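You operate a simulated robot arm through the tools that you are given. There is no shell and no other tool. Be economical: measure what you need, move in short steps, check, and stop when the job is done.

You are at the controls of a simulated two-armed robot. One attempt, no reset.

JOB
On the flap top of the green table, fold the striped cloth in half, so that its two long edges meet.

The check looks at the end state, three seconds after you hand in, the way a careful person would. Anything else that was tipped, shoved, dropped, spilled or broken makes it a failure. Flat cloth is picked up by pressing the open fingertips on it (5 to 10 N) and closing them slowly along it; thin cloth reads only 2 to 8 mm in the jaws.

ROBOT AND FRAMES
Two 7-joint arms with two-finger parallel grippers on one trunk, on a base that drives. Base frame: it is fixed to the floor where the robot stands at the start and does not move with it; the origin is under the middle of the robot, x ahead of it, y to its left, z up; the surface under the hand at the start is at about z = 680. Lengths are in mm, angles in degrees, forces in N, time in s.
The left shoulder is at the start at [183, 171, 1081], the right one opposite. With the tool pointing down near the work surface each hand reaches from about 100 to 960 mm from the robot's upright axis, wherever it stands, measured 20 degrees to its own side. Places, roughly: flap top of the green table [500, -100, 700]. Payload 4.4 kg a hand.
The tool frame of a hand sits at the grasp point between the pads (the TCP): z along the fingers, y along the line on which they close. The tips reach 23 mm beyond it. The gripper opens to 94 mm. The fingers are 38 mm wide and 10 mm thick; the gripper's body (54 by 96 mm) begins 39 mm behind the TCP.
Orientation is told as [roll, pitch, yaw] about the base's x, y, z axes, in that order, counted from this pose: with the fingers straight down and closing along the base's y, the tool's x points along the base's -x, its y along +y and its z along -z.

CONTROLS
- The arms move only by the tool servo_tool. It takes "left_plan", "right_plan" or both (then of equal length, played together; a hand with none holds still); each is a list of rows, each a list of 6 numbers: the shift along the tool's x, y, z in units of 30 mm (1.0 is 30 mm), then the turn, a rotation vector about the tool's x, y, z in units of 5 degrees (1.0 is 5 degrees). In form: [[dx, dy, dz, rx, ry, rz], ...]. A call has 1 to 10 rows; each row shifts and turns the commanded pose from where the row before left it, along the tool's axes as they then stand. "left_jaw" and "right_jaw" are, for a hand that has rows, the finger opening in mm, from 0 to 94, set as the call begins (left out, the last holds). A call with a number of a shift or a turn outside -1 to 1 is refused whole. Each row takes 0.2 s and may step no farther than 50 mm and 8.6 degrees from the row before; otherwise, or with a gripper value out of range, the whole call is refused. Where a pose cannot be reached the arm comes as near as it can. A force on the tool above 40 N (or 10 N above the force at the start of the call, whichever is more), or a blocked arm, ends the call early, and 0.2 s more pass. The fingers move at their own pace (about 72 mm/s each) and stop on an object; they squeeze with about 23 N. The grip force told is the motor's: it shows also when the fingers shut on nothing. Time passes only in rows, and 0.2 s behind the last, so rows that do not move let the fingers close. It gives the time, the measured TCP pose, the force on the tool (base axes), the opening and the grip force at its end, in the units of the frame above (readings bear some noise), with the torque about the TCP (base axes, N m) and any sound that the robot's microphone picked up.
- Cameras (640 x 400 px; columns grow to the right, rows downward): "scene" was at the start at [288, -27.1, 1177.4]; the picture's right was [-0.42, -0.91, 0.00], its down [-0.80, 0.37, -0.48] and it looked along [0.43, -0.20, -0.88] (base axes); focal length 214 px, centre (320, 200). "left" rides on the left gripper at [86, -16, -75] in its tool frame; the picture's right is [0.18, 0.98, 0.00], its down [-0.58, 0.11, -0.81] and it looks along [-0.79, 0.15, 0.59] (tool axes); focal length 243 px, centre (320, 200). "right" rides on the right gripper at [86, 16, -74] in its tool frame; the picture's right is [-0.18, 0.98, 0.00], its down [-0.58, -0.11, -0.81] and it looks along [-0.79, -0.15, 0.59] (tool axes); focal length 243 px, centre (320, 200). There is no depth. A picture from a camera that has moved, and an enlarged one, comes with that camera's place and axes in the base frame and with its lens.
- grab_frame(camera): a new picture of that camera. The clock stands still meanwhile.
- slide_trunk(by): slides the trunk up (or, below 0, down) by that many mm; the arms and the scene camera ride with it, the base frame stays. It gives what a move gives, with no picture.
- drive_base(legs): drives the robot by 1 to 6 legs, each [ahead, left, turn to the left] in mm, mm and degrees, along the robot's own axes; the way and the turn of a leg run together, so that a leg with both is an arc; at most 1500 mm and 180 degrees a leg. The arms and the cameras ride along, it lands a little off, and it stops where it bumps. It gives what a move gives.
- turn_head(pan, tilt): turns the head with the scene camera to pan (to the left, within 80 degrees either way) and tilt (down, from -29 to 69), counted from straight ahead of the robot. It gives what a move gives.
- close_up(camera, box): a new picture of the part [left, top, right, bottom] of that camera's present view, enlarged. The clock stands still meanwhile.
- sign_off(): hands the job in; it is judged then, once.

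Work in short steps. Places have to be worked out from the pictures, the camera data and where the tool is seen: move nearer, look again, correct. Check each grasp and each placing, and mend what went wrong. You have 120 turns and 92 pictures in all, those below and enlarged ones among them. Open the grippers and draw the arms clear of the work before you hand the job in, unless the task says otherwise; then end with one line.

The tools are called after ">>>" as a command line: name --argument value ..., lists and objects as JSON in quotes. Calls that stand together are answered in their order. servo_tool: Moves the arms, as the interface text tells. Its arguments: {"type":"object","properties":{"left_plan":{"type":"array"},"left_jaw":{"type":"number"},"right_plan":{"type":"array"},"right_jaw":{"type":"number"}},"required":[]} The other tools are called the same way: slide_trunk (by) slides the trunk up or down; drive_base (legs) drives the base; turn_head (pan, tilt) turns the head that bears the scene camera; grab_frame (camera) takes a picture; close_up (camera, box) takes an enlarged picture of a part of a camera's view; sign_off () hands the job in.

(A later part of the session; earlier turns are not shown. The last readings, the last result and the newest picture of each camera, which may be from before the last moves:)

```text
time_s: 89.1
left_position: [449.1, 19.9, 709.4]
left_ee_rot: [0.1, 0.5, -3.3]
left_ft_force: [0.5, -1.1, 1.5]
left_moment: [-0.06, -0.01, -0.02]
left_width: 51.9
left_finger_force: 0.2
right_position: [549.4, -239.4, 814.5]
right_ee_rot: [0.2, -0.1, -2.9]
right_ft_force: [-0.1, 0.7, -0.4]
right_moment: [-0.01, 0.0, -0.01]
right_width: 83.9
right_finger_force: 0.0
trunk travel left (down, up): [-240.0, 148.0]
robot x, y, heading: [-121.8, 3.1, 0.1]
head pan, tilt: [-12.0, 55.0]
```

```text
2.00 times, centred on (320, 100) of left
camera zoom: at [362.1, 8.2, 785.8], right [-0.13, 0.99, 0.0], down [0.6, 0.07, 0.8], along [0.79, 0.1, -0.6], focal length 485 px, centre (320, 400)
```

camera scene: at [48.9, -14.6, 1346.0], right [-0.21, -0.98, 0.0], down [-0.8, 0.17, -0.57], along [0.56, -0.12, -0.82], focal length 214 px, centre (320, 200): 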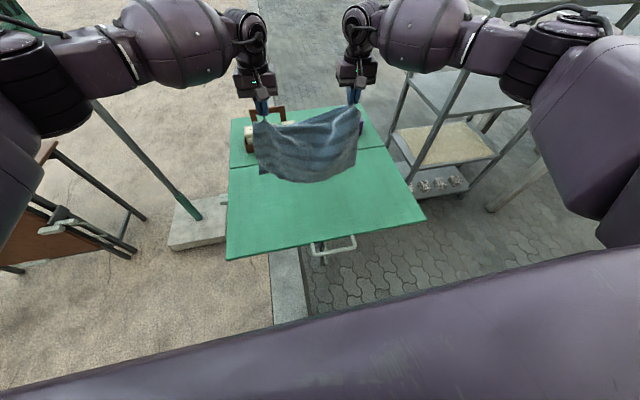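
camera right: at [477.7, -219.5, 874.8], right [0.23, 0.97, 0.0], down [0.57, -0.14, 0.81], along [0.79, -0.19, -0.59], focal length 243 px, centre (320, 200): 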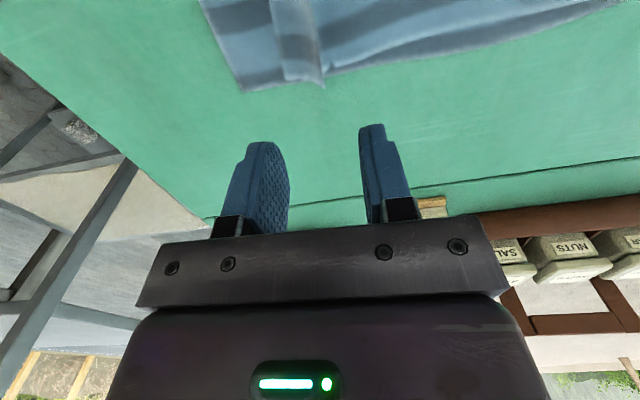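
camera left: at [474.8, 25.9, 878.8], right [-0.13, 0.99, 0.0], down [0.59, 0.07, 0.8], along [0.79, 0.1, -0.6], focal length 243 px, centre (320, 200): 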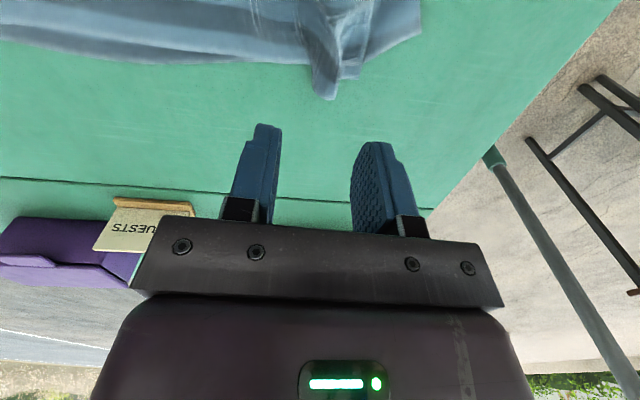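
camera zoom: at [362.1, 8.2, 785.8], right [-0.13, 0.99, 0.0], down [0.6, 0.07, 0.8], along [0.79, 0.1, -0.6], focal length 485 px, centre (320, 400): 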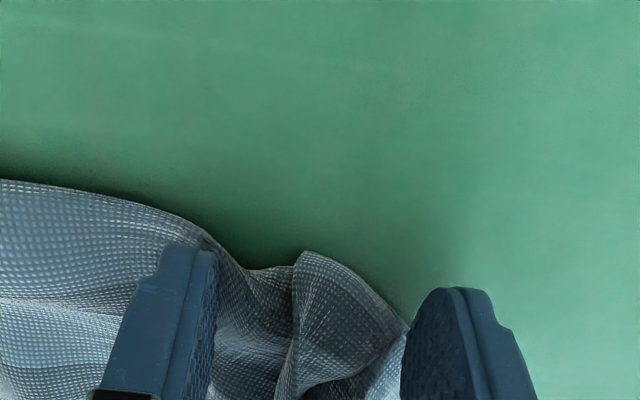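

Straddled nicely. I'll close on the loop, then pull left and slightly toward me with a small lift.

>>> servo_tool --left_plan '[[0, 0, 0, 0, 0, 0], [0, 0, 0, 0, 0, 0], [0, 0, 0, 0, 0, 0], [0, 0, 0, 0, 0, 0]]' --left_jaw 0

>>> servo_tool --left_plan '[[0, 0.1, -0.1, 0, 0, 0], [0.1, 0.3, 0, 0, 0, 0], [0.1, 0.3, 0, 0, 0, 0], [0.1, 0.3, 0, 0, 0, 0], [0.1, 0.3, 0, 0, 0, 0], [0.1, 0.3, 0, 0, 0, 0], [0, 0.2, 0, 0, 0, 0], [0, 0, 0, 0, 0, 0]]'

>>> close_up --camera "scene" --box '[230, 140, 400, 247]'

```text
time_s: 90.1
left_position: [448.5, 18.8, 710.4]
left_ee_rot: [0.0, 0.6, -3.2]
left_ft_force: [1.8, -1.5, 7.2]
left_moment: [-0.06, -0.02, -0.04]
left_width: 6.0
left_finger_force: 22.3
right_position: [549.4, -238.9, 815.8]
right_ee_rot: [0.2, -0.1, -2.9]
right_ft_force: [-0.5, 0.2, 0.6]
right_moment: [-0.02, 0.01, -0.04]
right_width: 83.7
right_finger_force: 0.0
trunk travel left (down, up): [-240.0, 148.0]
robot x, y, heading: [-122.5, 1.8, -0.1]
head pan, tilt: [-12.0, 55.0]
```

```text
time_s: 91.9
left_position: [435.9, 73.2, 713.1]
left_ee_rot: [0.0, 0.6, -3.4]
left_ft_force: [-0.2, -0.9, 4.0]
left_moment: [-0.05, -0.01, -0.02]
left_width: 5.7
left_finger_force: 23.0
right_position: [551.1, -239.2, 814.3]
right_ee_rot: [0.2, 0.0, -3.0]
right_ft_force: [0.1, -0.7, -0.8]
right_moment: [0.01, -0.01, 0.0]
right_width: 84.1
right_finger_force: 0.0
trunk travel left (down, up): [-240.0, 148.0]
robot x, y, heading: [-122.1, 1.8, 0.2]
head pan, tilt: [-12.0, 55.0]
```

```text
3.74 times, centred on (315, 194) of scene
camera zoom: at [47.5, -14.7, 1346.5], right [-0.21, -0.98, 0.0], down [-0.8, 0.17, -0.57], along [0.56, -0.12, -0.82], focal length 802 px, centre (339, 224)
```

zoom: 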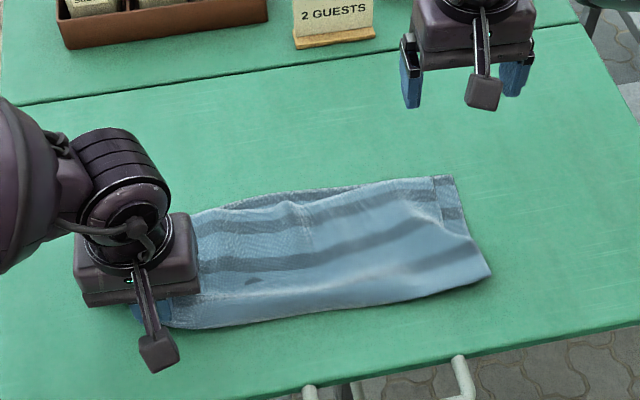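

Very good: the cloth straightened and the fold line is now even. I'll release the left, lift it and move it clear, then look.

>>> servo_tool --left_plan '[[0, 0, 0.1, 0, 0, 0], [0, 0, 0, 0, 0, 0], [0, 0, 0, 0, 0, 0], [0, 0, -0.4, 0, 0, 0], [0, 0.2, -1, 0, 0, 0], [0, 0.5, -1, 0, 0, 0], [0, 1, -1, 0, 0, 0], [0, 1, -1, 0, 0, 0], [0, 1, 0, 0, 0, 0]]' --left_jaw 30

>>> close_up --camera "scene" --box '[230, 150, 380, 245]'

```text
time_s: 93.9
left_position: [443.2, 184.7, 841.2]
left_ee_rot: [-0.1, 0.8, -3.4]
left_ft_force: [0.6, 0.3, 0.2]
left_moment: [0.0, 0.0, 0.0]
left_width: 29.9
left_finger_force: 0.0
right_position: [551.1, -239.2, 814.0]
right_ee_rot: [0.1, 0.0, -2.9]
right_ft_force: [0.1, 0.0, 0.3]
right_moment: [0.0, -0.02, 0.04]
right_width: 83.9
right_finger_force: 0.2
trunk travel left (down, up): [-240.0, 148.0]
robot x, y, heading: [-122.2, -0.5, -0.2]
head pan, tilt: [-12.0, 55.0]
```

```text
4.21 times, centred on (305, 198) of scene
camera zoom: at [47.8, -13.8, 1346.4], right [-0.21, -0.98, 0.0], down [-0.8, 0.17, -0.57], along [0.56, -0.12, -0.82], focal length 903 px, centre (383, 210)
```

zoom: 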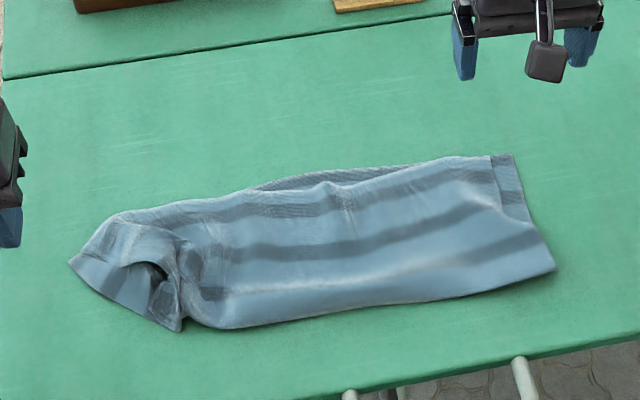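

The crumpled pocket at the fold's left end (about [421,78]) remains, since the whole cloth slid along. I'll pin the cloth with the right hand in the middle and bring the left over the pocket tip to pull just that part out.

>>> servo_tool --right_plan '[[0.25, 0.75, 0.3, 0, 0, 0], [0.25, 0.75, 0.3, 0, 0, 0], [0.25, 0.75, 0.4, 0, 0, 0], [0.25, 0.75, 0.4, 0, 0, 0], [0.25, 0.75, 0.4, 0, 0, 0], [0.25, 0.75, 0.4, 0, 0, 0], [0.25, 0.75, 0.4, 0, 0, 0], [0.25, 0.75, 0.4, 0, 0, 0], [0, 0, 0.25, 0, 0, 0], [0, 0, 0.2, 0, 0, 0]]' --left_plan '[[0, 0, 0, 0, 0, 0], [0.07, -0.5, 0, 0, 0, 0], [0.07, -0.5, 0.1, 0, 0, 0], [0.07, -0.5, 0.2, 0, 0, 0], [0.07, -0.5, 0.4, 0, 0, 0], [0.07, -0.5, 0.5, 0, 0, 0], [0.07, -0.5, 0.6, 0, 0, 0], [0.07, -0.5, 0.7, 0, 0, 0], [0, -0.1, 0.6, 0, 0, 0], [0, 0, 0.5, 0, 0, 0]]' --right_jaw 20 --left_jaw 44

>>> close_up --camera "left" --box '[160, 0, 480, 200]'

```text
time_s: 96.1
left_position: [421.5, 77.4, 733.6]
left_ee_rot: [0.1, 0.7, -3.3]
left_ft_force: [-0.7, -0.1, -0.7]
left_moment: [-0.01, -0.02, 0.02]
left_width: 44.1
left_finger_force: 0.0
right_position: [499.5, -57.5, 711.4]
right_ee_rot: [0.1, 0.0, -2.9]
right_ft_force: [0.7, 0.1, 0.1]
right_moment: [0.01, 0.03, 0.01]
right_width: 19.9
right_finger_force: 0.0
trunk travel left (down, up): [-240.0, 148.0]
robot x, y, heading: [-122.7, -2.2, -0.2]
head pan, tilt: [-12.0, 55.0]
```

```text
2.00 times, centred on (320, 100) of left
camera zoom: at [335.9, 66.8, 809.2], right [-0.13, 0.99, 0.0], down [0.6, 0.07, 0.8], along [0.79, 0.1, -0.6], focal length 485 px, centre (320, 400)
```

zoom: 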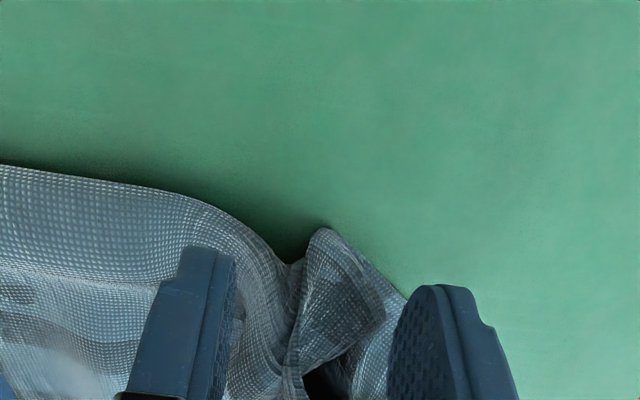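

The ear-like tip lies right between the fingers. I'll press the right hand for pinning, descend with the left and close on it.

>>> servo_tool --left_plan '[[0.1, 0, 0.4, 0, 0, 0], [0.1, 0, 0.3, 0, 0, 0], [0, 0, 0.1, 0, 0, 0], [0, 0, 0, 0, 0, 0]]' --right_plan '[[0, 0, 0.07, 0, 0, 0], [0, 0, 0.07, 0, 0, 0], [0, 0, 0.07, 0, 0, 0], [0, 0, 0, 0, 0, 0]]'

>>> servo_tool --left_plan '[[0, 0, 0, 0, 0, 0], [0, 0, 0, 0, 0, 0], [0, 0, 0, 0, 0, 0]]' --left_jaw 0

```text
time_s: 97.1
left_position: [415.0, 77.0, 710.1]
left_ee_rot: [0.2, 0.6, -3.3]
left_ft_force: [0.0, 0.1, -0.5]
left_moment: [-0.01, 0.02, -0.03]
left_width: 44.1
left_finger_force: 0.0
right_position: [497.4, -55.7, 706.0]
right_ee_rot: [0.2, -0.2, -2.9]
right_ft_force: [-0.4, -0.5, 2.8]
right_moment: [0.0, -0.08, -0.02]
right_width: 19.9
right_finger_force: 0.0
trunk travel left (down, up): [-240.0, 148.0]
robot x, y, heading: [-119.7, -0.1, -0.3]
head pan, tilt: [-12.0, 55.0]
```

```text
time_s: 97.9
left_position: [416.8, 78.2, 710.8]
left_ee_rot: [-0.1, 0.6, -3.3]
left_ft_force: [-0.9, -0.5, 4.5]
left_moment: [0.08, -0.03, 0.0]
left_width: 10.8
left_finger_force: 22.0
right_position: [498.2, -55.8, 706.1]
right_ee_rot: [0.2, -0.1, -2.8]
right_ft_force: [-0.2, -0.3, 0.3]
right_moment: [-0.01, 0.0, 0.06]
right_width: 19.9
right_finger_force: 0.2
trunk travel left (down, up): [-240.0, 148.0]
robot x, y, heading: [-119.0, -2.8, -0.1]
head pan, tilt: [-12.0, 55.0]
```

Gripped (several layers, 11 mm). I'll press the right down firmly, then lift and pull the left outward and back down.

>>> servo_tool --right_plan '[[0, 0, 0.06, 0, 0, 0], [0, 0, 0.05, 0, 0, 0], [0, 0, 0, 0, 0, 0]]'

>>> servo_tool --left_plan '[[0, 0.1, -0.4, 0, 0, 0], [0.1, 0.2, -0.4, 0, 0, 0], [0.2, 0.3, -0.4, 0, 0, 0], [0.2, 0.35, -0.1, 0, 0, 0], [0.2, 0.35, 0, 0, 0, 0], [0.2, 0.35, 0.2, 0, 0, 0], [0.2, 0.35, 0.3, 0, 0, 0], [0.2, 0.3, 0.4, 0, 0, 0], [0, 0, 0.3, 0, 0, 0], [0, 0, 0, 0, 0, 0]]'

>>> close_up --camera "scene" --box '[230, 150, 380, 245]'

```text
time_s: 98.7
left_position: [416.0, 78.7, 709.8]
left_ee_rot: [0.0, 0.6, -3.3]
left_ft_force: [0.7, -0.2, 4.6]
left_moment: [0.02, -0.12, 0.0]
left_width: 3.6
left_finger_force: 22.8
right_position: [499.9, -56.2, 703.1]
right_ee_rot: [0.2, -0.2, -2.9]
right_ft_force: [-1.5, -0.3, 6.7]
right_moment: [0.0, -0.06, -0.02]
right_width: 19.8
right_finger_force: 0.0
trunk travel left (down, up): [-240.0, 148.0]
robot x, y, heading: [-120.3, 1.8, -0.3]
head pan, tilt: [-12.0, 55.0]
```

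```text
time_s: 100.9
left_position: [381.3, 149.6, 714.4]
left_ee_rot: [0.1, 0.7, -3.2]
left_ft_force: [6.5, -14.7, -0.6]
left_moment: [-0.38, -0.12, -0.38]
left_width: 4.2
left_finger_force: 22.7
right_position: [499.1, -55.9, 703.8]
right_ee_rot: [0.1, -0.2, -2.9]
right_ft_force: [-3.3, 9.7, 25.0]
right_moment: [-0.14, -0.04, -0.02]
right_width: 15.3
right_finger_force: 0.0
trunk travel left (down, up): [-240.0, 148.0]
robot x, y, heading: [-121.0, 0.4, -0.2]
head pan, tilt: [-12.0, 55.0]
```

```text
4.21 times, centred on (305, 198) of scene
camera zoom: at [45.9, -14.6, 1347.0], right [-0.21, -0.98, 0.0], down [-0.8, 0.17, -0.57], along [0.56, -0.12, -0.82], focal length 903 px, centre (383, 210)
```

zoom: 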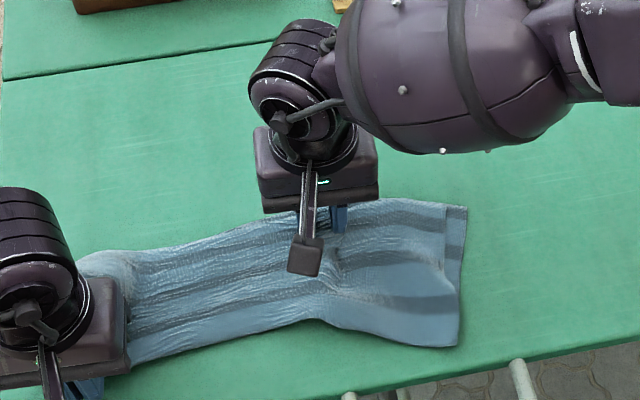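

It is stretched taut now (16 N). I'll ease back about 12 mm, release, and lift both hands clear.

>>> servo_tool --left_plan '[[-0.1, -0.2, 0.05, 0, 0, 0], [-0.1, -0.2, 0.1, 0, 0, 0], [0, -0.1, 0, 0, 0, 0], [0, 0, 0, 0, 0, 0]]'

>>> servo_tool --left_plan '[[0, 0, 0, 0, 0, 0], [0, 0, 0, 0, 0, 0], [0, 0, -0.4, 0, 0, 0], [0, 0.2, -1, 0, 0, 0], [0, 0.6, -1, 0, 0, 0], [0, 1, -1, 0, 0, 0], [0, 1, -1, 0, 0, 0]]' --right_plan '[[0, 0, 0, 0, 0, 0], [0, 0, -0.2, 0, 0, 0], [0, 0, -0.5, 0, 0, 0], [0, 0, -1, 0, 0, 0], [0, -1, -1, 0, 0, 0], [0, -1, -1, 0, 0, 0], [0, -1, -0.5, 0, 0, 0]]' --left_jaw 30

>>> servo_tool --right_plan '[[0, -1, 0, 0, 0, 0], [0, -1, 0, 0, 0, 0], [0, -1, 0, 0, 0, 0], [0, -1, 0, 0, 0, 0], [0, -1, 0, 0, 0, 0]]'

>>> close_up --camera "scene" --box '[220, 150, 370, 245]'

```text
time_s: 101.9
left_position: [385.3, 133.0, 711.5]
left_ee_rot: [0.1, 0.5, -3.3]
left_ft_force: [1.1, 0.2, 9.8]
left_moment: [-0.01, -0.18, -0.05]
left_width: 3.3
left_finger_force: 23.0
right_position: [500.0, -55.7, 703.1]
right_ee_rot: [0.1, -0.1, -3.0]
right_ft_force: [2.4, 4.4, 23.7]
right_moment: [-0.29, -0.18, 0.1]
right_width: 17.5
right_finger_force: 0.0
trunk travel left (down, up): [-240.0, 148.0]
robot x, y, heading: [-120.7, -0.1, -0.1]
head pan, tilt: [-12.0, 55.0]
```

```text
time_s: 103.5
left_position: [391.9, 217.6, 841.9]
left_ee_rot: [0.1, 0.6, -3.4]
left_ft_force: [0.2, -0.2, 1.1]
left_moment: [-0.01, -0.03, 0.03]
left_width: 29.9
left_finger_force: 0.0
right_position: [492.8, -147.7, 829.2]
right_ee_rot: [0.1, -0.1, -2.9]
right_ft_force: [-0.5, -0.4, 0.8]
right_moment: [0.01, -0.01, -0.03]
right_width: 19.8
right_finger_force: 0.0
trunk travel left (down, up): [-240.0, 148.0]
robot x, y, heading: [-121.7, -2.0, -0.2]
head pan, tilt: [-12.0, 55.0]
```

```text
time_s: 104.7
left_position: [392.9, 217.3, 842.2]
left_ee_rot: [0.1, 0.6, -3.4]
left_ft_force: [-0.2, 0.1, -0.2]
left_moment: [-0.01, 0.02, 0.02]
left_width: 29.9
left_finger_force: 0.1
right_position: [488.0, -295.4, 828.3]
right_ee_rot: [0.2, 0.0, -2.8]
right_ft_force: [0.6, 0.1, -0.1]
right_moment: [-0.04, 0.0, -0.02]
right_width: 20.1
right_finger_force: 0.0
trunk travel left (down, up): [-240.0, 148.0]
robot x, y, heading: [-116.7, 0.8, 0.1]
head pan, tilt: [-12.0, 55.0]
```

```text
4.21 times, centred on (295, 198) of scene
camera zoom: at [47.4, -15.1, 1346.6], right [-0.21, -0.98, 0.0], down [-0.8, 0.17, -0.57], along [0.56, -0.12, -0.82], focal length 903 px, centre (425, 210)
```

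zoom: 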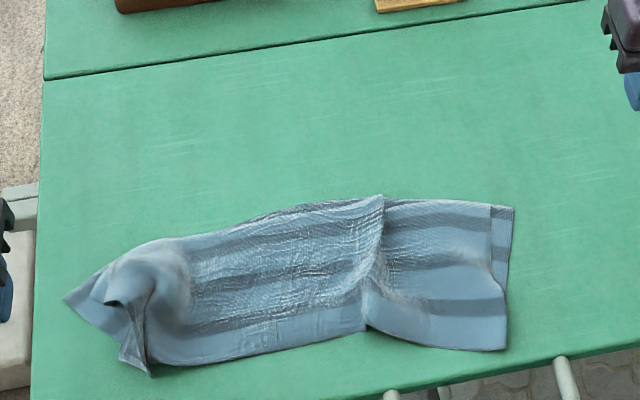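

The gather at the left fold end remains because the grip held the whole bunch. This time I'll pin the cloth with the closed right fingers just right of the gather and pinch only the outermost tip with the left.

>>> servo_tool --right_plan '[[0.2, 0.92, 0, 0, 0, 0], [0.2, 0.92, 0, 0, 0, 0], [0.2, 0.92, 0, 0, 0, 0], [0.2, 0.92, 0, 0, 0, 0], [0.2, 0.92, 0.1, 0, 0, 0], [0.2, 0.92, 0.3, 0, 0, 0], [0.2, 0.92, 0.4, 0, 0, 0], [0.2, 0.92, 0.5, 0, 0, 0], [0.2, 0.92, 0.5, 0, 0, 0], [0.2, 0.92, 0.5, 0, 0, 0]]' --left_plan '[[0, 0, 0, 0, 0, 0], [0, 0, 0, 0, 0, 0], [0, -0.3, 0, 0, 0, 0], [0.1, -0.4, 0, 0, 0, 0], [0.1, -0.4, 0.3, 0, 0, 0], [0.1, -0.4, 0.6, 0, 0, 0], [0.1, -0.4, 0.6, 0, 0, 0], [0.1, -0.4, 0.7, 0, 0, 0], [0, -0.15, 0.7, 0, 0, 0], [0, 0, 0.6, 0, 0, 0]]' --right_jaw 0 --left_jaw 40

>>> close_up --camera "left" --box '[160, 0, 480, 200]'

```text
time_s: 106.9
left_position: [372.5, 146.3, 734.1]
left_ee_rot: [0.0, 0.7, -3.4]
left_ft_force: [0.7, -1.0, 0.9]
left_moment: [0.0, 0.03, 0.0]
left_width: 39.8
left_finger_force: 0.1
right_position: [443.0, -16.6, 758.5]
right_ee_rot: [0.1, -0.2, -2.9]
right_ft_force: [0.2, -0.6, 0.2]
right_moment: [0.0, 0.0, 0.04]
right_width: 0.0
right_finger_force: 22.3
trunk travel left (down, up): [-240.0, 148.0]
robot x, y, heading: [-119.0, 2.7, 0.1]
head pan, tilt: [-12.0, 55.0]
```

```text
2.00 times, centred on (320, 100) of left
camera zoom: at [286.2, 135.3, 810.7], right [-0.13, 0.99, 0.0], down [0.6, 0.07, 0.8], along [0.79, 0.1, -0.6], focal length 485 px, centre (320, 400)
```

zoom: 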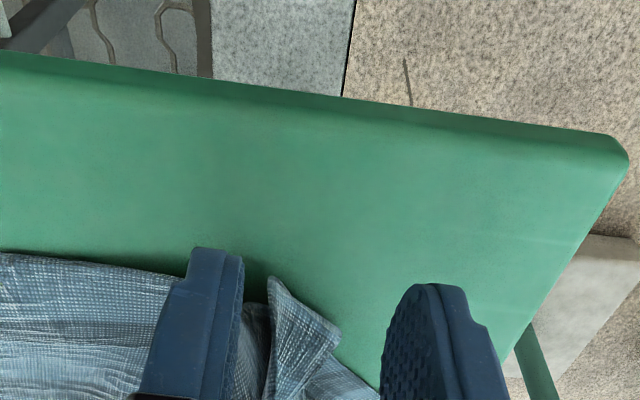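

The ear is between the left fingers. I'll press the right hand down as the pin, and lower the left onto the tip.

>>> servo_tool --right_plan '[[0, 0.6, 0.3, 0, 0, 0], [0, 0.6, 0.4, 0, 0, 0], [0, 0, 0.5, 0, 0, 0], [0, 0, 0.35, 0, 0, 0], [0, 0, 0.1, 0, 0, 0], [0, 0, 0.1, 0, 0, 0], [0, 0, 0.05, 0, 0, 0]]' --left_plan '[[-0.15, 0, 0.3, 0, 0, 0], [0, 0, 0.3, 0, 0, 0], [0, 0, 0.25, 0, 0, 0], [0, 0, 0.05, 0, 0, 0], [0, 0, 0, 0, 0, 0], [0, 0, 0, 0, 0, 0], [0, 0, 0, 0, 0, 0]]'

>>> servo_tool --left_plan '[[0, 0, 0, 0, 0, 0], [0, 0, 0, 0, 0, 0], [0, 0, 0, 0, 0, 0]]' --right_plan '[[0, 0, 0.03, 0, 0, 0], [0, 0, 0, 0, 0, 0], [0, 0, 0, 0, 0, 0]]' --left_jaw 0

```text
time_s: 108.5
left_position: [375.3, 143.8, 708.8]
left_ee_rot: [0.0, 0.6, -3.3]
left_ft_force: [-0.1, -0.1, 0.4]
left_moment: [0.02, 0.0, -0.04]
left_width: 39.8
left_finger_force: 0.0
right_position: [442.4, 19.9, 705.2]
right_ee_rot: [0.1, -0.1, -2.9]
right_ft_force: [-0.1, -0.6, 2.0]
right_moment: [-0.02, 0.04, 0.0]
right_width: 0.2
right_finger_force: 22.7
trunk travel left (down, up): [-240.0, 148.0]
robot x, y, heading: [-120.1, -1.8, -0.4]
head pan, tilt: [-12.0, 55.0]
```

```text
time_s: 109.3
left_position: [376.1, 144.9, 709.2]
left_ee_rot: [-0.1, 0.6, -3.3]
left_ft_force: [-0.1, -0.2, 0.1]
left_moment: [0.02, -0.01, -0.02]
left_width: 1.9
left_finger_force: 23.5
right_position: [442.7, 20.2, 704.3]
right_ee_rot: [0.3, -0.1, -2.9]
right_ft_force: [-0.1, 0.8, 4.3]
right_moment: [0.02, -0.01, 0.0]
right_width: 0.1
right_finger_force: 22.6
trunk travel left (down, up): [-240.0, 148.0]
robot x, y, heading: [-117.6, -1.7, -0.0]
head pan, tilt: [-12.0, 55.0]
```

The left holds just the thin tip (1.9 mm). I'll press the pin a bit harder and pull the tip up and outward, in a short arc.

>>> servo_tool --right_plan '[[0, 0, 0.05, 0, 0, 0], [0, 0, 0.02, 0, 0, 0], [0, 0, 0, 0, 0, 0], [0, 0, 0, 0, 0, 0], [0, 0, 0, 0, 0, 0], [0, 0, 0, 0, 0, 0], [0, 0, 0, 0, 0, 0], [0, 0, 0, 0, 0, 0], [0, 0, 0, 0, 0, 0], [0, 0, 0, 0, 0, 0]]' --left_plan '[[0, 0, 0, 0, 0, 0], [0, 0, -0.3, 0, 0, 0], [0.05, 0.1, -0.4, 0, 0, 0], [0.1, 0.2, -0.3, 0, 0, 0], [0.1, 0.25, 0, 0, 0, 0], [0.1, 0.25, 0.1, 0, 0, 0], [0.1, 0.25, 0.2, 0, 0, 0], [0.1, 0.25, 0.3, 0, 0, 0], [0.05, 0.2, 0.3, 0, 0, 0], [0, 0, 0, 0, 0, 0]]'

>>> close_up --camera "scene" --box '[220, 150, 370, 245]'

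```text
time_s: 111.5
left_position: [361.3, 191.7, 711.7]
left_ee_rot: [0.0, 0.6, -3.3]
left_ft_force: [0.2, 1.3, 0.0]
left_moment: [0.01, 0.01, -0.01]
left_width: 1.9
left_finger_force: 23.2
right_position: [444.1, 19.3, 703.0]
right_ee_rot: [0.2, 0.0, -2.9]
right_ft_force: [0.3, 0.9, 4.0]
right_moment: [0.0, 0.0, 0.0]
right_width: 0.2
right_finger_force: 22.2
trunk travel left (down, up): [-240.0, 148.0]
robot x, y, heading: [-118.9, 1.3, -0.0]
head pan, tilt: [-12.0, 55.0]
```

```text
4.21 times, centred on (295, 198) of scene
camera zoom: at [47.4, -14.5, 1346.5], right [-0.21, -0.98, 0.0], down [-0.8, 0.17, -0.57], along [0.56, -0.12, -0.82], focal length 903 px, centre (425, 210)
```

zoom: 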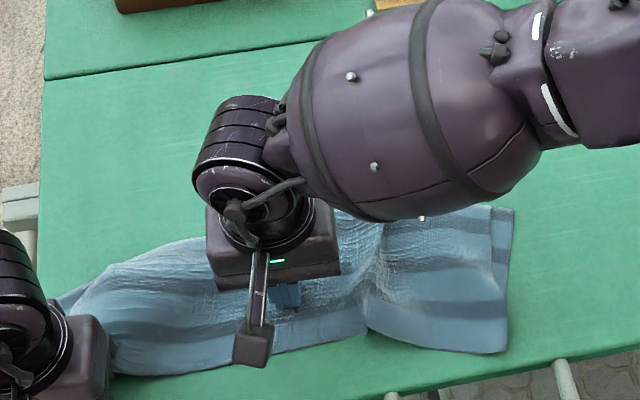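

The gather has opened into a broad end with almost no tension. I'll pull a final ~12 mm, then release and lift both clear.

>>> servo_tool --left_plan '[[0.05, 0.2, 0, 0, 0, 0], [0.05, 0.2, 0.05, 0, 0, 0], [0, 0, 0.05, 0, 0, 0]]'

>>> servo_tool --left_plan '[[0, 0, 0, 0, 0, 0], [0, 0, 0, 0, 0, 0], [0, 0, -0.4, 0, 0, 0], [0, 0.3, -1, 0, 0, 0], [0, 0.6, -1, 0, 0, 0], [0, 0.6, -1, 0, 0, 0], [0, 0.6, -1, 0, 0, 0]]' --right_plan '[[0, 0, 0, 0, 0, 0], [0, 0, -0.2, 0, 0, 0], [0, 0, -0.5, 0, 0, 0], [0, 0, -1, 0, 0, 0], [0, -1, -1, 0, 0, 0], [0, -1, -1, 0, 0, 0], [0, -1, -0.5, 0, 0, 0]]' --left_jaw 26

>>> servo_tool --right_plan '[[0, -1, 0, 0, 0, 0], [0, -1, 0, 0, 0, 0], [0, -1, 0, 0, 0, 0], [0, -1, 0, 0, 0, 0], [0, -1, 0, 0, 0, 0], [0, -1, 0, 0, 0, 0]]'

>>> close_up --camera "scene" --box '[220, 150, 370, 245]'

```text
time_s: 112.3
left_position: [358.5, 202.9, 709.0]
left_ee_rot: [0.1, 0.5, -3.3]
left_ft_force: [0.2, -0.7, -0.7]
left_moment: [-0.02, 0.01, 0.02]
left_width: 1.5
left_finger_force: 23.0
right_position: [442.9, 20.1, 702.7]
right_ee_rot: [0.2, -0.1, -2.9]
right_ft_force: [0.0, 0.5, 4.2]
right_moment: [0.05, -0.02, 0.03]
right_width: 0.0
right_finger_force: 23.2
trunk travel left (down, up): [-240.0, 148.0]
robot x, y, heading: [-116.5, -1.4, -0.3]
head pan, tilt: [-12.0, 55.0]
```

```text
time_s: 113.9
left_position: [361.7, 265.7, 842.2]
left_ee_rot: [0.1, 0.7, -3.4]
left_ft_force: [-0.7, -0.8, 0.9]
left_moment: [0.02, -0.02, 0.03]
left_width: 25.9
left_finger_force: 0.1
right_position: [438.0, -72.3, 828.6]
right_ee_rot: [0.2, -0.2, -2.9]
right_ft_force: [0.1, 0.2, -0.2]
right_moment: [0.01, -0.04, 0.03]
right_width: 0.0
right_finger_force: 22.7
trunk travel left (down, up): [-240.0, 148.0]
robot x, y, heading: [-118.2, -0.4, -0.0]
head pan, tilt: [-12.0, 55.0]
```

```text
time_s: 115.3
left_position: [362.5, 265.8, 840.4]
left_ee_rot: [0.1, 0.6, -3.3]
left_ft_force: [0.1, 0.3, 0.6]
left_moment: [0.02, -0.01, 0.01]
left_width: 26.2
left_finger_force: 0.1
right_position: [427.9, -251.8, 826.5]
right_ee_rot: [0.2, 0.0, -2.9]
right_ft_force: [0.3, 0.0, -0.7]
right_moment: [0.0, -0.01, -0.06]
right_width: 0.0
right_finger_force: 23.1
trunk travel left (down, up): [-240.0, 148.0]
robot x, y, heading: [-119.4, -3.1, -0.2]
head pan, tilt: [-12.0, 55.0]
```

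```text
4.21 times, centred on (295, 198) of scene
camera zoom: at [47.4, -15.1, 1346.5], right [-0.21, -0.98, 0.0], down [-0.8, 0.17, -0.57], along [0.56, -0.12, -0.82], focal length 903 px, centre (425, 210)
```

zoom: 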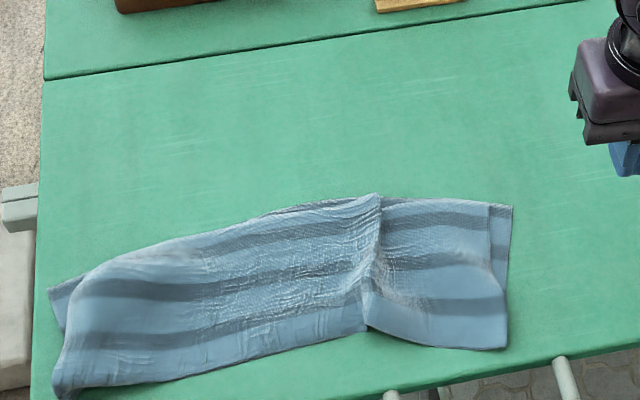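

Excellent: the left end is now flat and square. Only a pleat across the middle (about y≈-50) remains. I'll press the left hand on the left half and the right on the right half, then draw the right one outward about 22 mm to pull it flat.

>>> servo_tool --left_plan '[[-0.27, -0.68, 0, 0, 0, 0], [-0.27, -0.68, 0.1, 0, 0, 0], [-0.27, -0.68, 0.4, 0, 0, 0], [-0.27, -0.68, 0.5, 0, 0, 0], [-0.27, -0.68, 0.5, 0, 0, 0], [-0.27, -0.68, 0.5, 0, 0, 0], [-0.27, -0.68, 0.6, 0, 0, 0], [-0.27, -0.68, 0.6, 0, 0, 0], [-0.27, -0.68, 0.6, 0, 0, 0], [-0.27, -0.68, 0.5, 0, 0, 0]]' --right_plan '[[0.02, 0.41, 0, 0, 0, 0], [0.02, 0.41, 0, 0, 0, 0], [0.02, 0.41, 0.3, 0, 0, 0], [0.02, 0.41, 0.4, 0, 0, 0], [0.02, 0.41, 0.5, 0, 0, 0], [0.02, 0.41, 0.5, 0, 0, 0], [0.02, 0.41, 0.5, 0, 0, 0], [0.02, 0.41, 0.5, 0, 0, 0], [0.02, 0.41, 0.6, 0, 0, 0], [0.02, 0.41, 0.5, 0, 0, 0]]' --left_jaw 0 --right_jaw 30

>>> servo_tool --left_plan '[[0, 0, 0.07, 0, 0, 0], [0, 0, 0.06, 0, 0, 0], [0, 0, 0.05, 0, 0, 0], [0, 0, 0, 0, 0, 0]]' --right_plan '[[0, 0, 0.07, 0, 0, 0], [0, 0, 0.06, 0, 0, 0], [0, 0, 0.05, 0, 0, 0], [0, 0, 0, 0, 0, 0]]'

```text
time_s: 117.5
left_position: [432.1, 57.3, 709.7]
left_ee_rot: [0.2, 0.7, -3.3]
left_ft_force: [0.9, -0.6, 0.6]
left_moment: [-0.03, -0.02, 0.04]
left_width: 0.2
left_finger_force: 23.0
right_position: [430.1, -128.0, 711.8]
right_ee_rot: [0.1, 0.0, -3.0]
right_ft_force: [0.2, 0.5, 0.2]
right_moment: [0.03, 0.01, -0.03]
right_width: 30.0
right_finger_force: 0.0
trunk travel left (down, up): [-240.0, 148.0]
robot x, y, heading: [-119.4, -0.9, -0.1]
head pan, tilt: [-12.0, 55.0]
```

```text
time_s: 118.5
left_position: [431.9, 57.2, 704.6]
left_ee_rot: [0.0, 0.5, -3.3]
left_ft_force: [0.1, -0.5, 0.6]
left_moment: [0.02, 0.0, -0.02]
left_width: 0.1
left_finger_force: 23.0
right_position: [429.3, -126.9, 708.2]
right_ee_rot: [0.2, 0.1, -2.9]
right_ft_force: [-0.4, -0.1, 0.4]
right_moment: [-0.01, 0.0, -0.02]
right_width: 30.1
right_finger_force: 0.0
trunk travel left (down, up): [-240.0, 148.0]
robot x, y, heading: [-121.8, 1.9, -0.3]
head pan, tilt: [-12.0, 55.0]
```

A bit lower still, for contact on both.

>>> servo_tool --left_plan '[[0, 0, 0.05, 0, 0, 0], [0, 0, 0.03, 0, 0, 0], [0, 0, 0, 0, 0, 0]]' --right_plan '[[0, 0, 0.1, 0, 0, 0], [0, 0, 0.08, 0, 0, 0], [0, 0, 0, 0, 0, 0]]'

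```text
time_s: 119.3
left_position: [430.5, 59.0, 702.4]
left_ee_rot: [0.0, 0.7, -3.3]
left_ft_force: [0.0, -0.4, 1.0]
left_moment: [0.0, -0.03, 0.01]
left_width: 0.0
left_finger_force: 22.3
right_position: [429.1, -127.8, 703.1]
right_ee_rot: [0.2, 0.0, -2.9]
right_ft_force: [-0.7, -0.4, 2.6]
right_moment: [-0.07, 0.01, 0.01]
right_width: 30.0
right_finger_force: 0.0
trunk travel left (down, up): [-240.0, 148.0]
robot x, y, heading: [-120.2, -5.0, -0.2]
head pan, tilt: [-12.0, 55.0]
```

>>> servo_tool --left_plan '[[0, 0, 0.04, 0, 0, 0], [0, 0, 0.03, 0, 0, 0], [0, 0, 0, 0, 0, 0]]' --right_plan '[[0, 0, 0.04, 0, 0, 0], [0, 0, 0.02, 0, 0, 0], [0, 0, 0, 0, 0, 0]]'

```text
time_s: 120.1
left_position: [430.7, 56.9, 701.9]
left_ee_rot: [0.0, 0.5, -3.3]
left_ft_force: [-0.2, 1.0, 6.2]
left_moment: [0.07, -0.1, 0.01]
left_width: 0.1
left_finger_force: 23.1
right_position: [428.9, -127.5, 702.6]
right_ee_rot: [0.2, 0.0, -2.9]
right_ft_force: [-1.8, -1.0, 9.5]
right_moment: [-0.24, -0.02, -0.06]
right_width: 30.4
right_finger_force: 0.0
trunk travel left (down, up): [-240.0, 148.0]
robot x, y, heading: [-118.8, 2.2, -0.0]
head pan, tilt: [-12.0, 55.0]
```

Contact is good (6 N and 9.5 N). Now I'll draw the right hand outward about 22 mm and look.

>>> servo_tool --right_plan '[[0, -0.15, 0, 0, 0, 0], [0, -0.15, 0, 0, 0, 0], [0, -0.15, 0, 0, 0, 0], [0, -0.15, 0, 0, 0, 0], [0, -0.13, 0, 0, 0, 0], [0, 0, 0, 0, 0, 0]]'

>>> close_up --camera "scene" --box '[220, 150, 370, 245]'

```text
time_s: 121.5
left_position: [431.3, 58.1, 702.3]
left_ee_rot: [0.0, 0.5, -3.2]
left_ft_force: [1.0, 1.2, 9.4]
left_moment: [0.01, -0.2, 0.0]
left_width: 0.0
left_finger_force: 23.2
right_position: [428.5, -149.1, 702.3]
right_ee_rot: [0.1, -0.1, -2.9]
right_ft_force: [0.9, 3.2, 13.4]
right_moment: [-0.19, -0.14, 0.07]
right_width: 28.7
right_finger_force: 0.0
trunk travel left (down, up): [-240.0, 148.0]
robot x, y, heading: [-120.3, 0.3, -0.1]
head pan, tilt: [-12.0, 55.0]
```

```text
4.21 times, centred on (295, 198) of scene
camera zoom: at [46.3, -14.1, 1346.8], right [-0.21, -0.98, 0.0], down [-0.8, 0.17, -0.57], along [0.56, -0.12, -0.82], focal length 903 px, centre (425, 210)
```

zoom: 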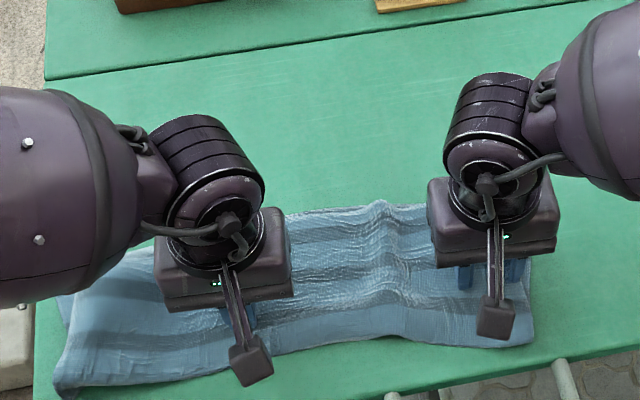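

The pleat is nearly gone. I'll draw 6 mm more, then lift both hands clear and inspect.

>>> servo_tool --right_plan '[[0, -0.1, 0, 0, 0, 0], [0, -0.1, 0, 0, 0, 0], [0, 0, 0, 0, 0, 0], [0, 0, -0.3, 0, 0, 0], [0, 0, -1, 0, 0, 0], [0, 0, -1, 0, 0, 0], [0, -1, -1, 0, 0, 0], [0, -1, -1, 0, 0, 0], [0, -1, 0, 0, 0, 0], [0, -1, 0, 0, 0, 0]]' --left_plan '[[0, 0, 0, 0, 0, 0], [0, 0, 0, 0, 0, 0], [0, 0, 0, 0, 0, 0], [0, 0, -0.3, 0, 0, 0], [0, 0, -1, 0, 0, 0], [0, 0, -1, 0, 0, 0], [0, 1, -1, 0, 0, 0], [0, 1, -1, 0, 0, 0], [0, 1, 0, 0, 0, 0], [0, 1, 0, 0, 0, 0]]'

>>> servo_tool --right_plan '[[0, -1, 0, 0, 0, 0], [0, -1, 0, 0, 0, 0], [0, -1, 0, 0, 0, 0]]' --left_plan '[[0, 1, 0, 0, 0, 0], [0, 1, 0, 0, 0, 0], [0, 1, 0, 0, 0, 0]]'

>>> close_up --camera "scene" --box '[220, 150, 370, 245]'

```text
time_s: 123.7
left_position: [438.5, 177.2, 829.3]
left_ee_rot: [0.1, 0.6, -3.3]
left_ft_force: [-0.7, 0.4, 0.1]
left_moment: [-0.01, -0.01, 0.02]
left_width: 0.1
left_finger_force: 22.9
right_position: [421.7, -276.4, 829.5]
right_ee_rot: [0.1, -0.1, -2.9]
right_ft_force: [0.0, -0.4, -0.4]
right_moment: [0.02, -0.02, 0.03]
right_width: 30.3
right_finger_force: 0.1
trunk travel left (down, up): [-240.0, 148.0]
robot x, y, heading: [-119.0, -0.9, 0.3]
head pan, tilt: [-12.0, 55.0]
```

```text
time_s: 124.5
left_position: [444.8, 267.1, 830.5]
left_ee_rot: [-0.1, 0.5, -3.2]
left_ft_force: [-0.1, -0.4, 0.2]
left_moment: [0.02, -0.05, -0.06]
left_width: 0.1
left_finger_force: 22.7
right_position: [416.6, -366.0, 830.4]
right_ee_rot: [0.3, -0.1, -2.9]
right_ft_force: [-0.2, 0.8, 0.6]
right_moment: [-0.01, -0.02, 0.0]
right_width: 29.8
right_finger_force: 0.0
trunk travel left (down, up): [-240.0, 148.0]
robot x, y, heading: [-115.7, -1.5, 0.0]
head pan, tilt: [-12.0, 55.0]
```

```text
4.21 times, centred on (295, 198) of scene
camera zoom: at [47.0, -14.4, 1346.6], right [-0.21, -0.98, 0.0], down [-0.8, 0.17, -0.57], along [0.56, -0.12, -0.82], focal length 903 px, centre (425, 210)
```

zoom: 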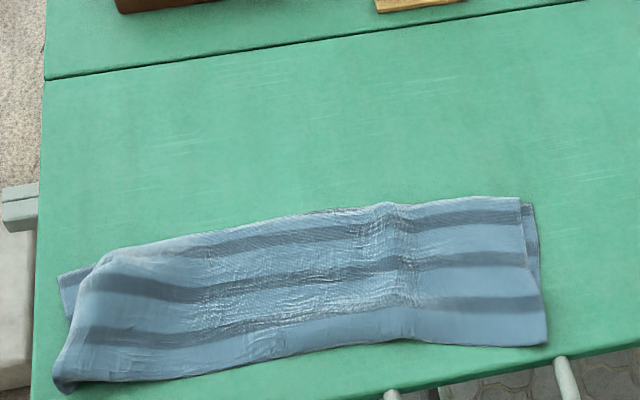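

The fold is clean and the long edges lie together. I'll check the left far corner, where the top corner seems drawn in slightly.

>>> close_up --camera "scene" --box '[228, 195, 278, 247]'

```text
7.69 times, centred on (253, 221) of scene
camera zoom: at [47.0, -14.4, 1346.6], right [-0.21, -0.98, 0.0], down [-0.8, 0.17, -0.57], along [0.56, -0.12, -0.82], focal length 1650 px, centre (835, 38)
```

zoom: 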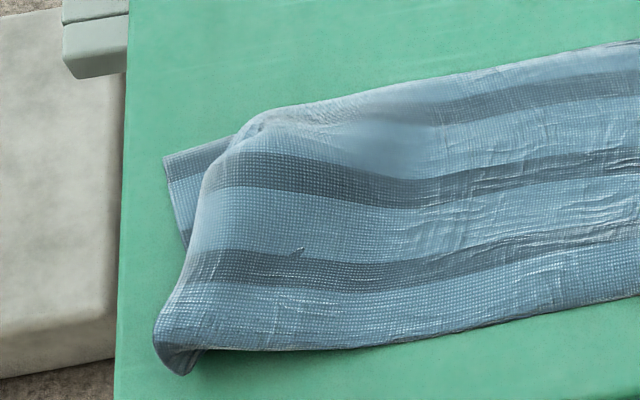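

The top far-left corner is drawn in about 35 mm from the lower one. I'll press very lightly near it and nudge the top layer outward.

>>> servo_tool --left_plan '[[-0.23, -0.5, 0, 0, 0, 0], [-0.23, -0.5, 0.2, 0, 0, 0], [-0.23, -0.5, 0.5, 0, 0, 0], [-0.23, -0.5, 0.6, 0, 0, 0], [-0.23, -0.5, 0.7, 0, 0, 0], [-0.23, -0.5, 0.7, 0, 0, 0], [-0.23, -0.5, 0.7, 0, 0, 0], [-0.19, -0.5, 0.45, 0, 0, 0], [0, 0, 0.2, 0, 0, 0], [0, 0, 0.08, 0, 0, 0]]' --left_jaw 16

>>> close_up --camera "left" --box '[160, 0, 480, 200]'

```text
time_s: 126.7
left_position: [490.5, 143.5, 706.5]
left_ee_rot: [0.0, 0.7, -3.3]
left_ft_force: [-1.8, -0.3, 4.8]
left_moment: [0.05, 0.01, 0.02]
left_width: 16.7
left_finger_force: 0.7
right_position: [418.2, -365.2, 830.2]
right_ee_rot: [0.1, -0.1, -2.9]
right_ft_force: [-0.7, 0.8, -0.6]
right_moment: [0.01, -0.02, -0.03]
right_width: 29.9
right_finger_force: 0.1
trunk travel left (down, up): [-240.0, 148.0]
robot x, y, heading: [-118.3, -2.5, -0.2]
head pan, tilt: [-12.0, 55.0]
```

```text
2.00 times, centred on (320, 100) of left
camera zoom: at [404.1, 133.4, 782.4], right [-0.13, 0.99, 0.0], down [0.59, 0.07, 0.8], along [0.79, 0.1, -0.6], focal length 485 px, centre (320, 400)
```

zoom: 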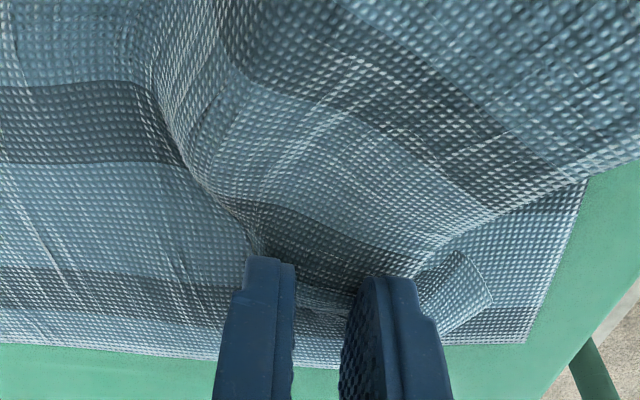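

The fingers straddle the remaining crease, with the corner just outside. I'll spread the jaws gently while shifting slightly outward, then lift off.

>>> servo_tool --left_plan '[[0, 0.1, 0, 0, 0, 0], [0, 0.1, 0, 0, 0, 0], [0, 0, 0, 0, 0, 0]]' --left_jaw 40

>>> servo_tool --left_plan '[[0, 0.15, 0.01, 0, 0, 0], [0, 0.15, 0, 0, 0, 0], [0, 0, 0, 0, 0, 0], [0, 0, -0.3, 0, 0, 0], [0, 0, -1, 0, 0, 0], [0, 0, -1, 0, 0, 0], [0, 0.5, -1, 0, 0, 0], [0, 1, -1, 0, 0, 0], [0, 1, 0, 0, 0, 0], [0, 1, 0, 0, 0, 0]]' --left_jaw 56

>>> close_up --camera "scene" --box '[220, 150, 370, 245]'

```text
time_s: 127.5
left_position: [491.1, 149.7, 706.0]
left_ee_rot: [-0.1, 0.6, -3.2]
left_ft_force: [-0.4, -1.5, 4.3]
left_moment: [0.08, 0.01, 0.02]
left_width: 39.6
left_finger_force: 0.0
right_position: [418.1, -365.2, 829.5]
right_ee_rot: [0.2, -0.1, -2.9]
right_ft_force: [-0.1, -0.6, 0.2]
right_moment: [0.03, 0.03, -0.01]
right_width: 29.6
right_finger_force: 0.1
trunk travel left (down, up): [-240.0, 148.0]
robot x, y, heading: [-123.0, -3.2, -0.1]
head pan, tilt: [-12.0, 55.0]
```

```text
time_s: 129.7
left_position: [497.7, 264.5, 834.4]
left_ee_rot: [0.0, 0.7, -3.3]
left_ft_force: [0.5, -0.3, 0.0]
left_moment: [0.02, 0.02, -0.02]
left_width: 55.9
left_finger_force: 0.0
right_position: [417.3, -363.9, 830.3]
right_ee_rot: [0.1, 0.0, -3.0]
right_ft_force: [0.8, -0.8, 0.3]
right_moment: [0.0, -0.02, -0.02]
right_width: 29.9
right_finger_force: 0.1
trunk travel left (down, up): [-240.0, 148.0]
robot x, y, heading: [-117.6, -1.1, 0.1]
head pan, tilt: [-12.0, 55.0]
```

```text
4.21 times, centred on (295, 198) of scene
camera zoom: at [47.4, -14.0, 1346.5], right [-0.21, -0.98, 0.0], down [-0.8, 0.17, -0.57], along [0.56, -0.12, -0.82], focal length 903 px, centre (425, 210)
```

zoom: 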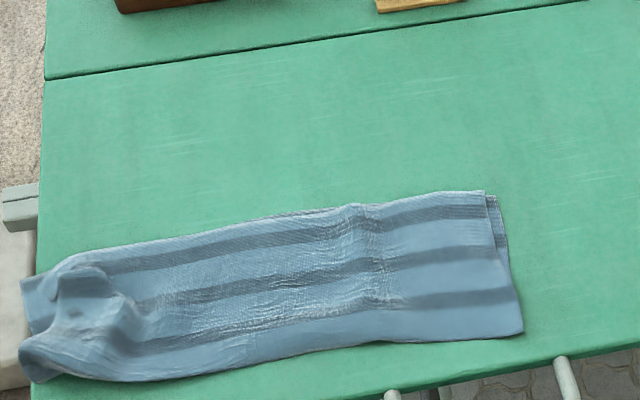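

Lifting off shifted the cloth left and left a bump, so it now overhangs the table's left edge slightly. I'll press the right hand on the right end, as before, and draw the whole cloth back to the right.

>>> servo_tool --right_plan '[[0, 0.8, 0, 0, 0, 0], [0, 0.8, 0, 0, 0, 0], [0, 0.8, 0.3, 0, 0, 0], [0, 0.8, 0.4, 0, 0, 0], [0, 0.8, 0.5, 0, 0, 0], [0, 0.8, 0.5, 0, 0, 0], [0, 0.8, 0.5, 0, 0, 0], [0, 0.8, 0.5, 0, 0, 0], [0, 0.8, 0.6, 0, 0, 0], [0, 0.8, 0.5, 0, 0, 0]]' --right_jaw 30

>>> servo_tool --right_plan '[[0, 0, 0.2, 0, 0, 0], [0, 0, 0.15, 0, 0, 0], [0, 0, 0.07, 0, 0, 0], [0, 0, 0.04, 0, 0, 0], [0, 0, 0, 0, 0, 0]]'

```text
time_s: 131.9
left_position: [498.9, 264.7, 834.6]
left_ee_rot: [0.0, 0.7, -3.3]
left_ft_force: [-0.4, 0.9, 0.0]
left_moment: [0.0, 0.01, 0.01]
left_width: 56.4
left_finger_force: 0.0
right_position: [430.9, -123.8, 716.1]
right_ee_rot: [0.2, 0.0, -2.9]
right_ft_force: [-0.7, 0.1, -0.5]
right_moment: [-0.02, 0.01, 0.02]
right_width: 30.0
right_finger_force: 0.0
trunk travel left (down, up): [-240.0, 148.0]
robot x, y, heading: [-116.6, -0.1, -0.1]
head pan, tilt: [-12.0, 55.0]
```

```text
time_s: 133.1
left_position: [499.2, 264.0, 835.6]
left_ee_rot: [0.0, 0.5, -3.3]
left_ft_force: [-0.4, -0.8, -0.8]
left_moment: [-0.01, 0.0, 0.01]
left_width: 55.9
left_finger_force: 0.0
right_position: [428.5, -124.4, 702.7]
right_ee_rot: [0.2, -0.1, -3.0]
right_ft_force: [0.4, 0.9, 5.2]
right_moment: [-0.09, -0.05, 0.02]
right_width: 29.5
right_finger_force: 0.2
trunk travel left (down, up): [-240.0, 148.0]
robot x, y, heading: [-123.4, 2.5, -0.2]
head pan, tilt: [-12.0, 55.0]
```

Contact is 5 N. I'll press slightly more and draw 60 mm to the right.

>>> servo_tool --right_plan '[[0, 0, 0.05, 0, 0, 0], [0, -0.2, 0.01, 0, 0, 0], [0, -0.2, 0, 0, 0, 0], [0, -0.2, 0, 0, 0, 0], [0, -0.25, 0, 0, 0, 0], [0, -0.25, 0, 0, 0, 0], [0, -0.25, 0, 0, 0, 0], [0, -0.25, 0, 0, 0, 0], [0, -0.25, 0, 0, 0, 0], [0, -0.2, 0, 0, 0, 0]]'

>>> close_up --camera "scene" --box '[220, 150, 370, 245]'

```text
time_s: 135.3
left_position: [497.2, 264.4, 835.7]
left_ee_rot: [0.0, 0.4, -3.3]
left_ft_force: [1.0, -0.3, -0.9]
left_moment: [-0.01, -0.02, 0.0]
left_width: 56.0
left_finger_force: 0.1
right_position: [426.4, -186.4, 701.9]
right_ee_rot: [0.2, -0.2, -3.0]
right_ft_force: [-0.9, 5.7, 26.9]
right_moment: [-0.41, -0.19, 0.07]
right_width: 27.9
right_finger_force: 0.0
trunk travel left (down, up): [-240.0, 148.0]
robot x, y, heading: [-117.3, -1.1, -0.3]
head pan, tilt: [-12.0, 55.0]
```

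```text
4.21 times, centred on (295, 198) of scene
camera zoom: at [45.9, -13.5, 1346.9], right [-0.21, -0.98, 0.0], down [-0.8, 0.17, -0.57], along [0.56, -0.12, -0.82], focal length 903 px, centre (425, 210)
```

zoom: 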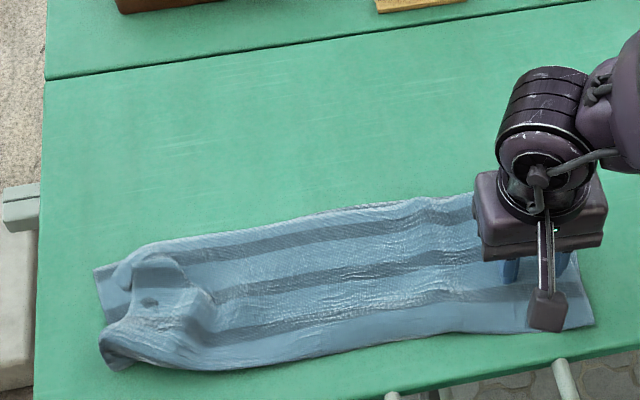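

The cloth is fully back on the table. The left end still has a bump, with its near corner drawn in. With the right hand still pinning, I'll press the left fingertips near that corner and draw it outward.

>>> servo_tool --left_plan '[[0.248, -0.445, 0, 0, 0, 0], [0.248, -0.445, 0, 0, 0, 0], [0.248, -0.445, 0.2, 0, 0, 0], [0.248, -0.445, 0.3, 0, 0, 0], [0.248, -0.445, 0.5, 0, 0, 0], [0.248, -0.445, 0.6, 0, 0, 0], [0.248, -0.445, 0.6, 0, 0, 0], [0.248, -0.445, 0.6, 0, 0, 0], [0.248, -0.445, 0.6, 0, 0, 0], [0.248, -0.445, 0.5, 0, 0, 0]]' --right_plan '[[0, 0, -0.04, 0, 0, 0], [0, 0, 0, 0, 0, 0], [0, 0, 0, 0, 0, 0], [0, 0, 0, 0, 0, 0], [0, 0, 0, 0, 0, 0], [0, 0, 0, 0, 0, 0], [0, 0, 0, 0, 0, 0], [0, 0, 0, 0, 0, 0], [0, 0, 0, 0, 0, 0], [0, 0, 0, 0, 0, 0]]' --left_jaw 8

>>> servo_tool --left_plan '[[0, 0, 0.15, 0, 0, 0], [0, 0, 0.12, 0, 0, 0], [0, 0, 0.1, 0, 0, 0], [0, 0, 0, 0, 0, 0]]'

```text
time_s: 137.5
left_position: [415.6, 135.0, 719.7]
left_ee_rot: [0.0, 0.7, -3.4]
left_ft_force: [0.0, 0.3, 1.2]
left_moment: [0.0, 0.02, 0.0]
left_width: 7.9
left_finger_force: 0.0
right_position: [426.1, -186.4, 701.9]
right_ee_rot: [0.2, -0.1, -2.9]
right_ft_force: [0.3, 3.3, 15.2]
right_moment: [-0.23, -0.11, 0.03]
right_width: 28.2
right_finger_force: 0.1
trunk travel left (down, up): [-240.0, 148.0]
robot x, y, heading: [-120.1, 1.3, -0.2]
head pan, tilt: [-12.0, 55.0]
```

```text
time_s: 138.5
left_position: [415.2, 134.9, 708.3]
left_ee_rot: [0.1, 0.6, -3.3]
left_ft_force: [0.3, 0.1, -0.7]
left_moment: [-0.02, 0.01, -0.01]
left_width: 7.8
left_finger_force: 0.1
right_position: [426.0, -186.7, 701.0]
right_ee_rot: [0.2, 0.0, -2.8]
right_ft_force: [-1.3, 2.2, 14.3]
right_moment: [-0.25, -0.09, -0.03]
right_width: 28.8
right_finger_force: 0.1
trunk travel left (down, up): [-240.0, 148.0]
robot x, y, heading: [-119.5, -3.8, 0.3]
head pan, tilt: [-12.0, 55.0]
```

I'll continue down to contact.

>>> servo_tool --left_plan '[[0, 0, 0.08, 0, 0, 0], [0, 0, 0.06, 0, 0, 0], [0, 0, 0.05, 0, 0, 0], [0, 0, 0, 0, 0, 0]]'

```text
time_s: 139.5
left_position: [415.4, 135.2, 704.2]
left_ee_rot: [0.0, 0.5, -3.3]
left_ft_force: [-2.7, -0.1, 11.1]
left_moment: [0.06, -0.03, 0.01]
left_width: 7.6
left_finger_force: 0.1
right_position: [426.0, -187.1, 702.5]
right_ee_rot: [0.1, -0.1, -2.9]
right_ft_force: [-0.2, 2.9, 9.2]
right_moment: [-0.13, -0.05, 0.02]
right_width: 28.8
right_finger_force: 0.0
trunk travel left (down, up): [-240.0, 148.0]
robot x, y, heading: [-120.8, -1.4, -0.1]
head pan, tilt: [-12.0, 55.0]
```

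Contact is 11 N. I'll draw outward (toward me and left) about 30 mm.

>>> servo_tool --left_plan '[[0.12, 0.12, 0, 0, 0, 0], [0.14, 0.13, 0, 0, 0, 0], [0.14, 0.13, 0, 0, 0, 0], [0.14, 0.13, 0, 0, 0, 0], [0.14, 0.13, 0, 0, 0, 0], [0.12, 0.12, 0, 0, 0, 0], [0, 0, 0, 0, 0, 0]]'

```text
time_s: 141.1
left_position: [391.8, 159.3, 701.9]
left_ee_rot: [0.0, 0.6, -3.3]
left_ft_force: [1.8, -5.5, 12.8]
left_moment: [-0.08, -0.16, -0.03]
left_width: 6.6
left_finger_force: 0.1
right_position: [427.3, -185.7, 702.2]
right_ee_rot: [0.1, -0.1, -2.8]
right_ft_force: [0.4, 2.4, 8.9]
right_moment: [-0.08, -0.03, 0.0]
right_width: 28.9
right_finger_force: 0.1
trunk travel left (down, up): [-240.0, 148.0]
robot x, y, heading: [-117.9, 1.3, -0.1]
head pan, tilt: [-12.0, 55.0]
```

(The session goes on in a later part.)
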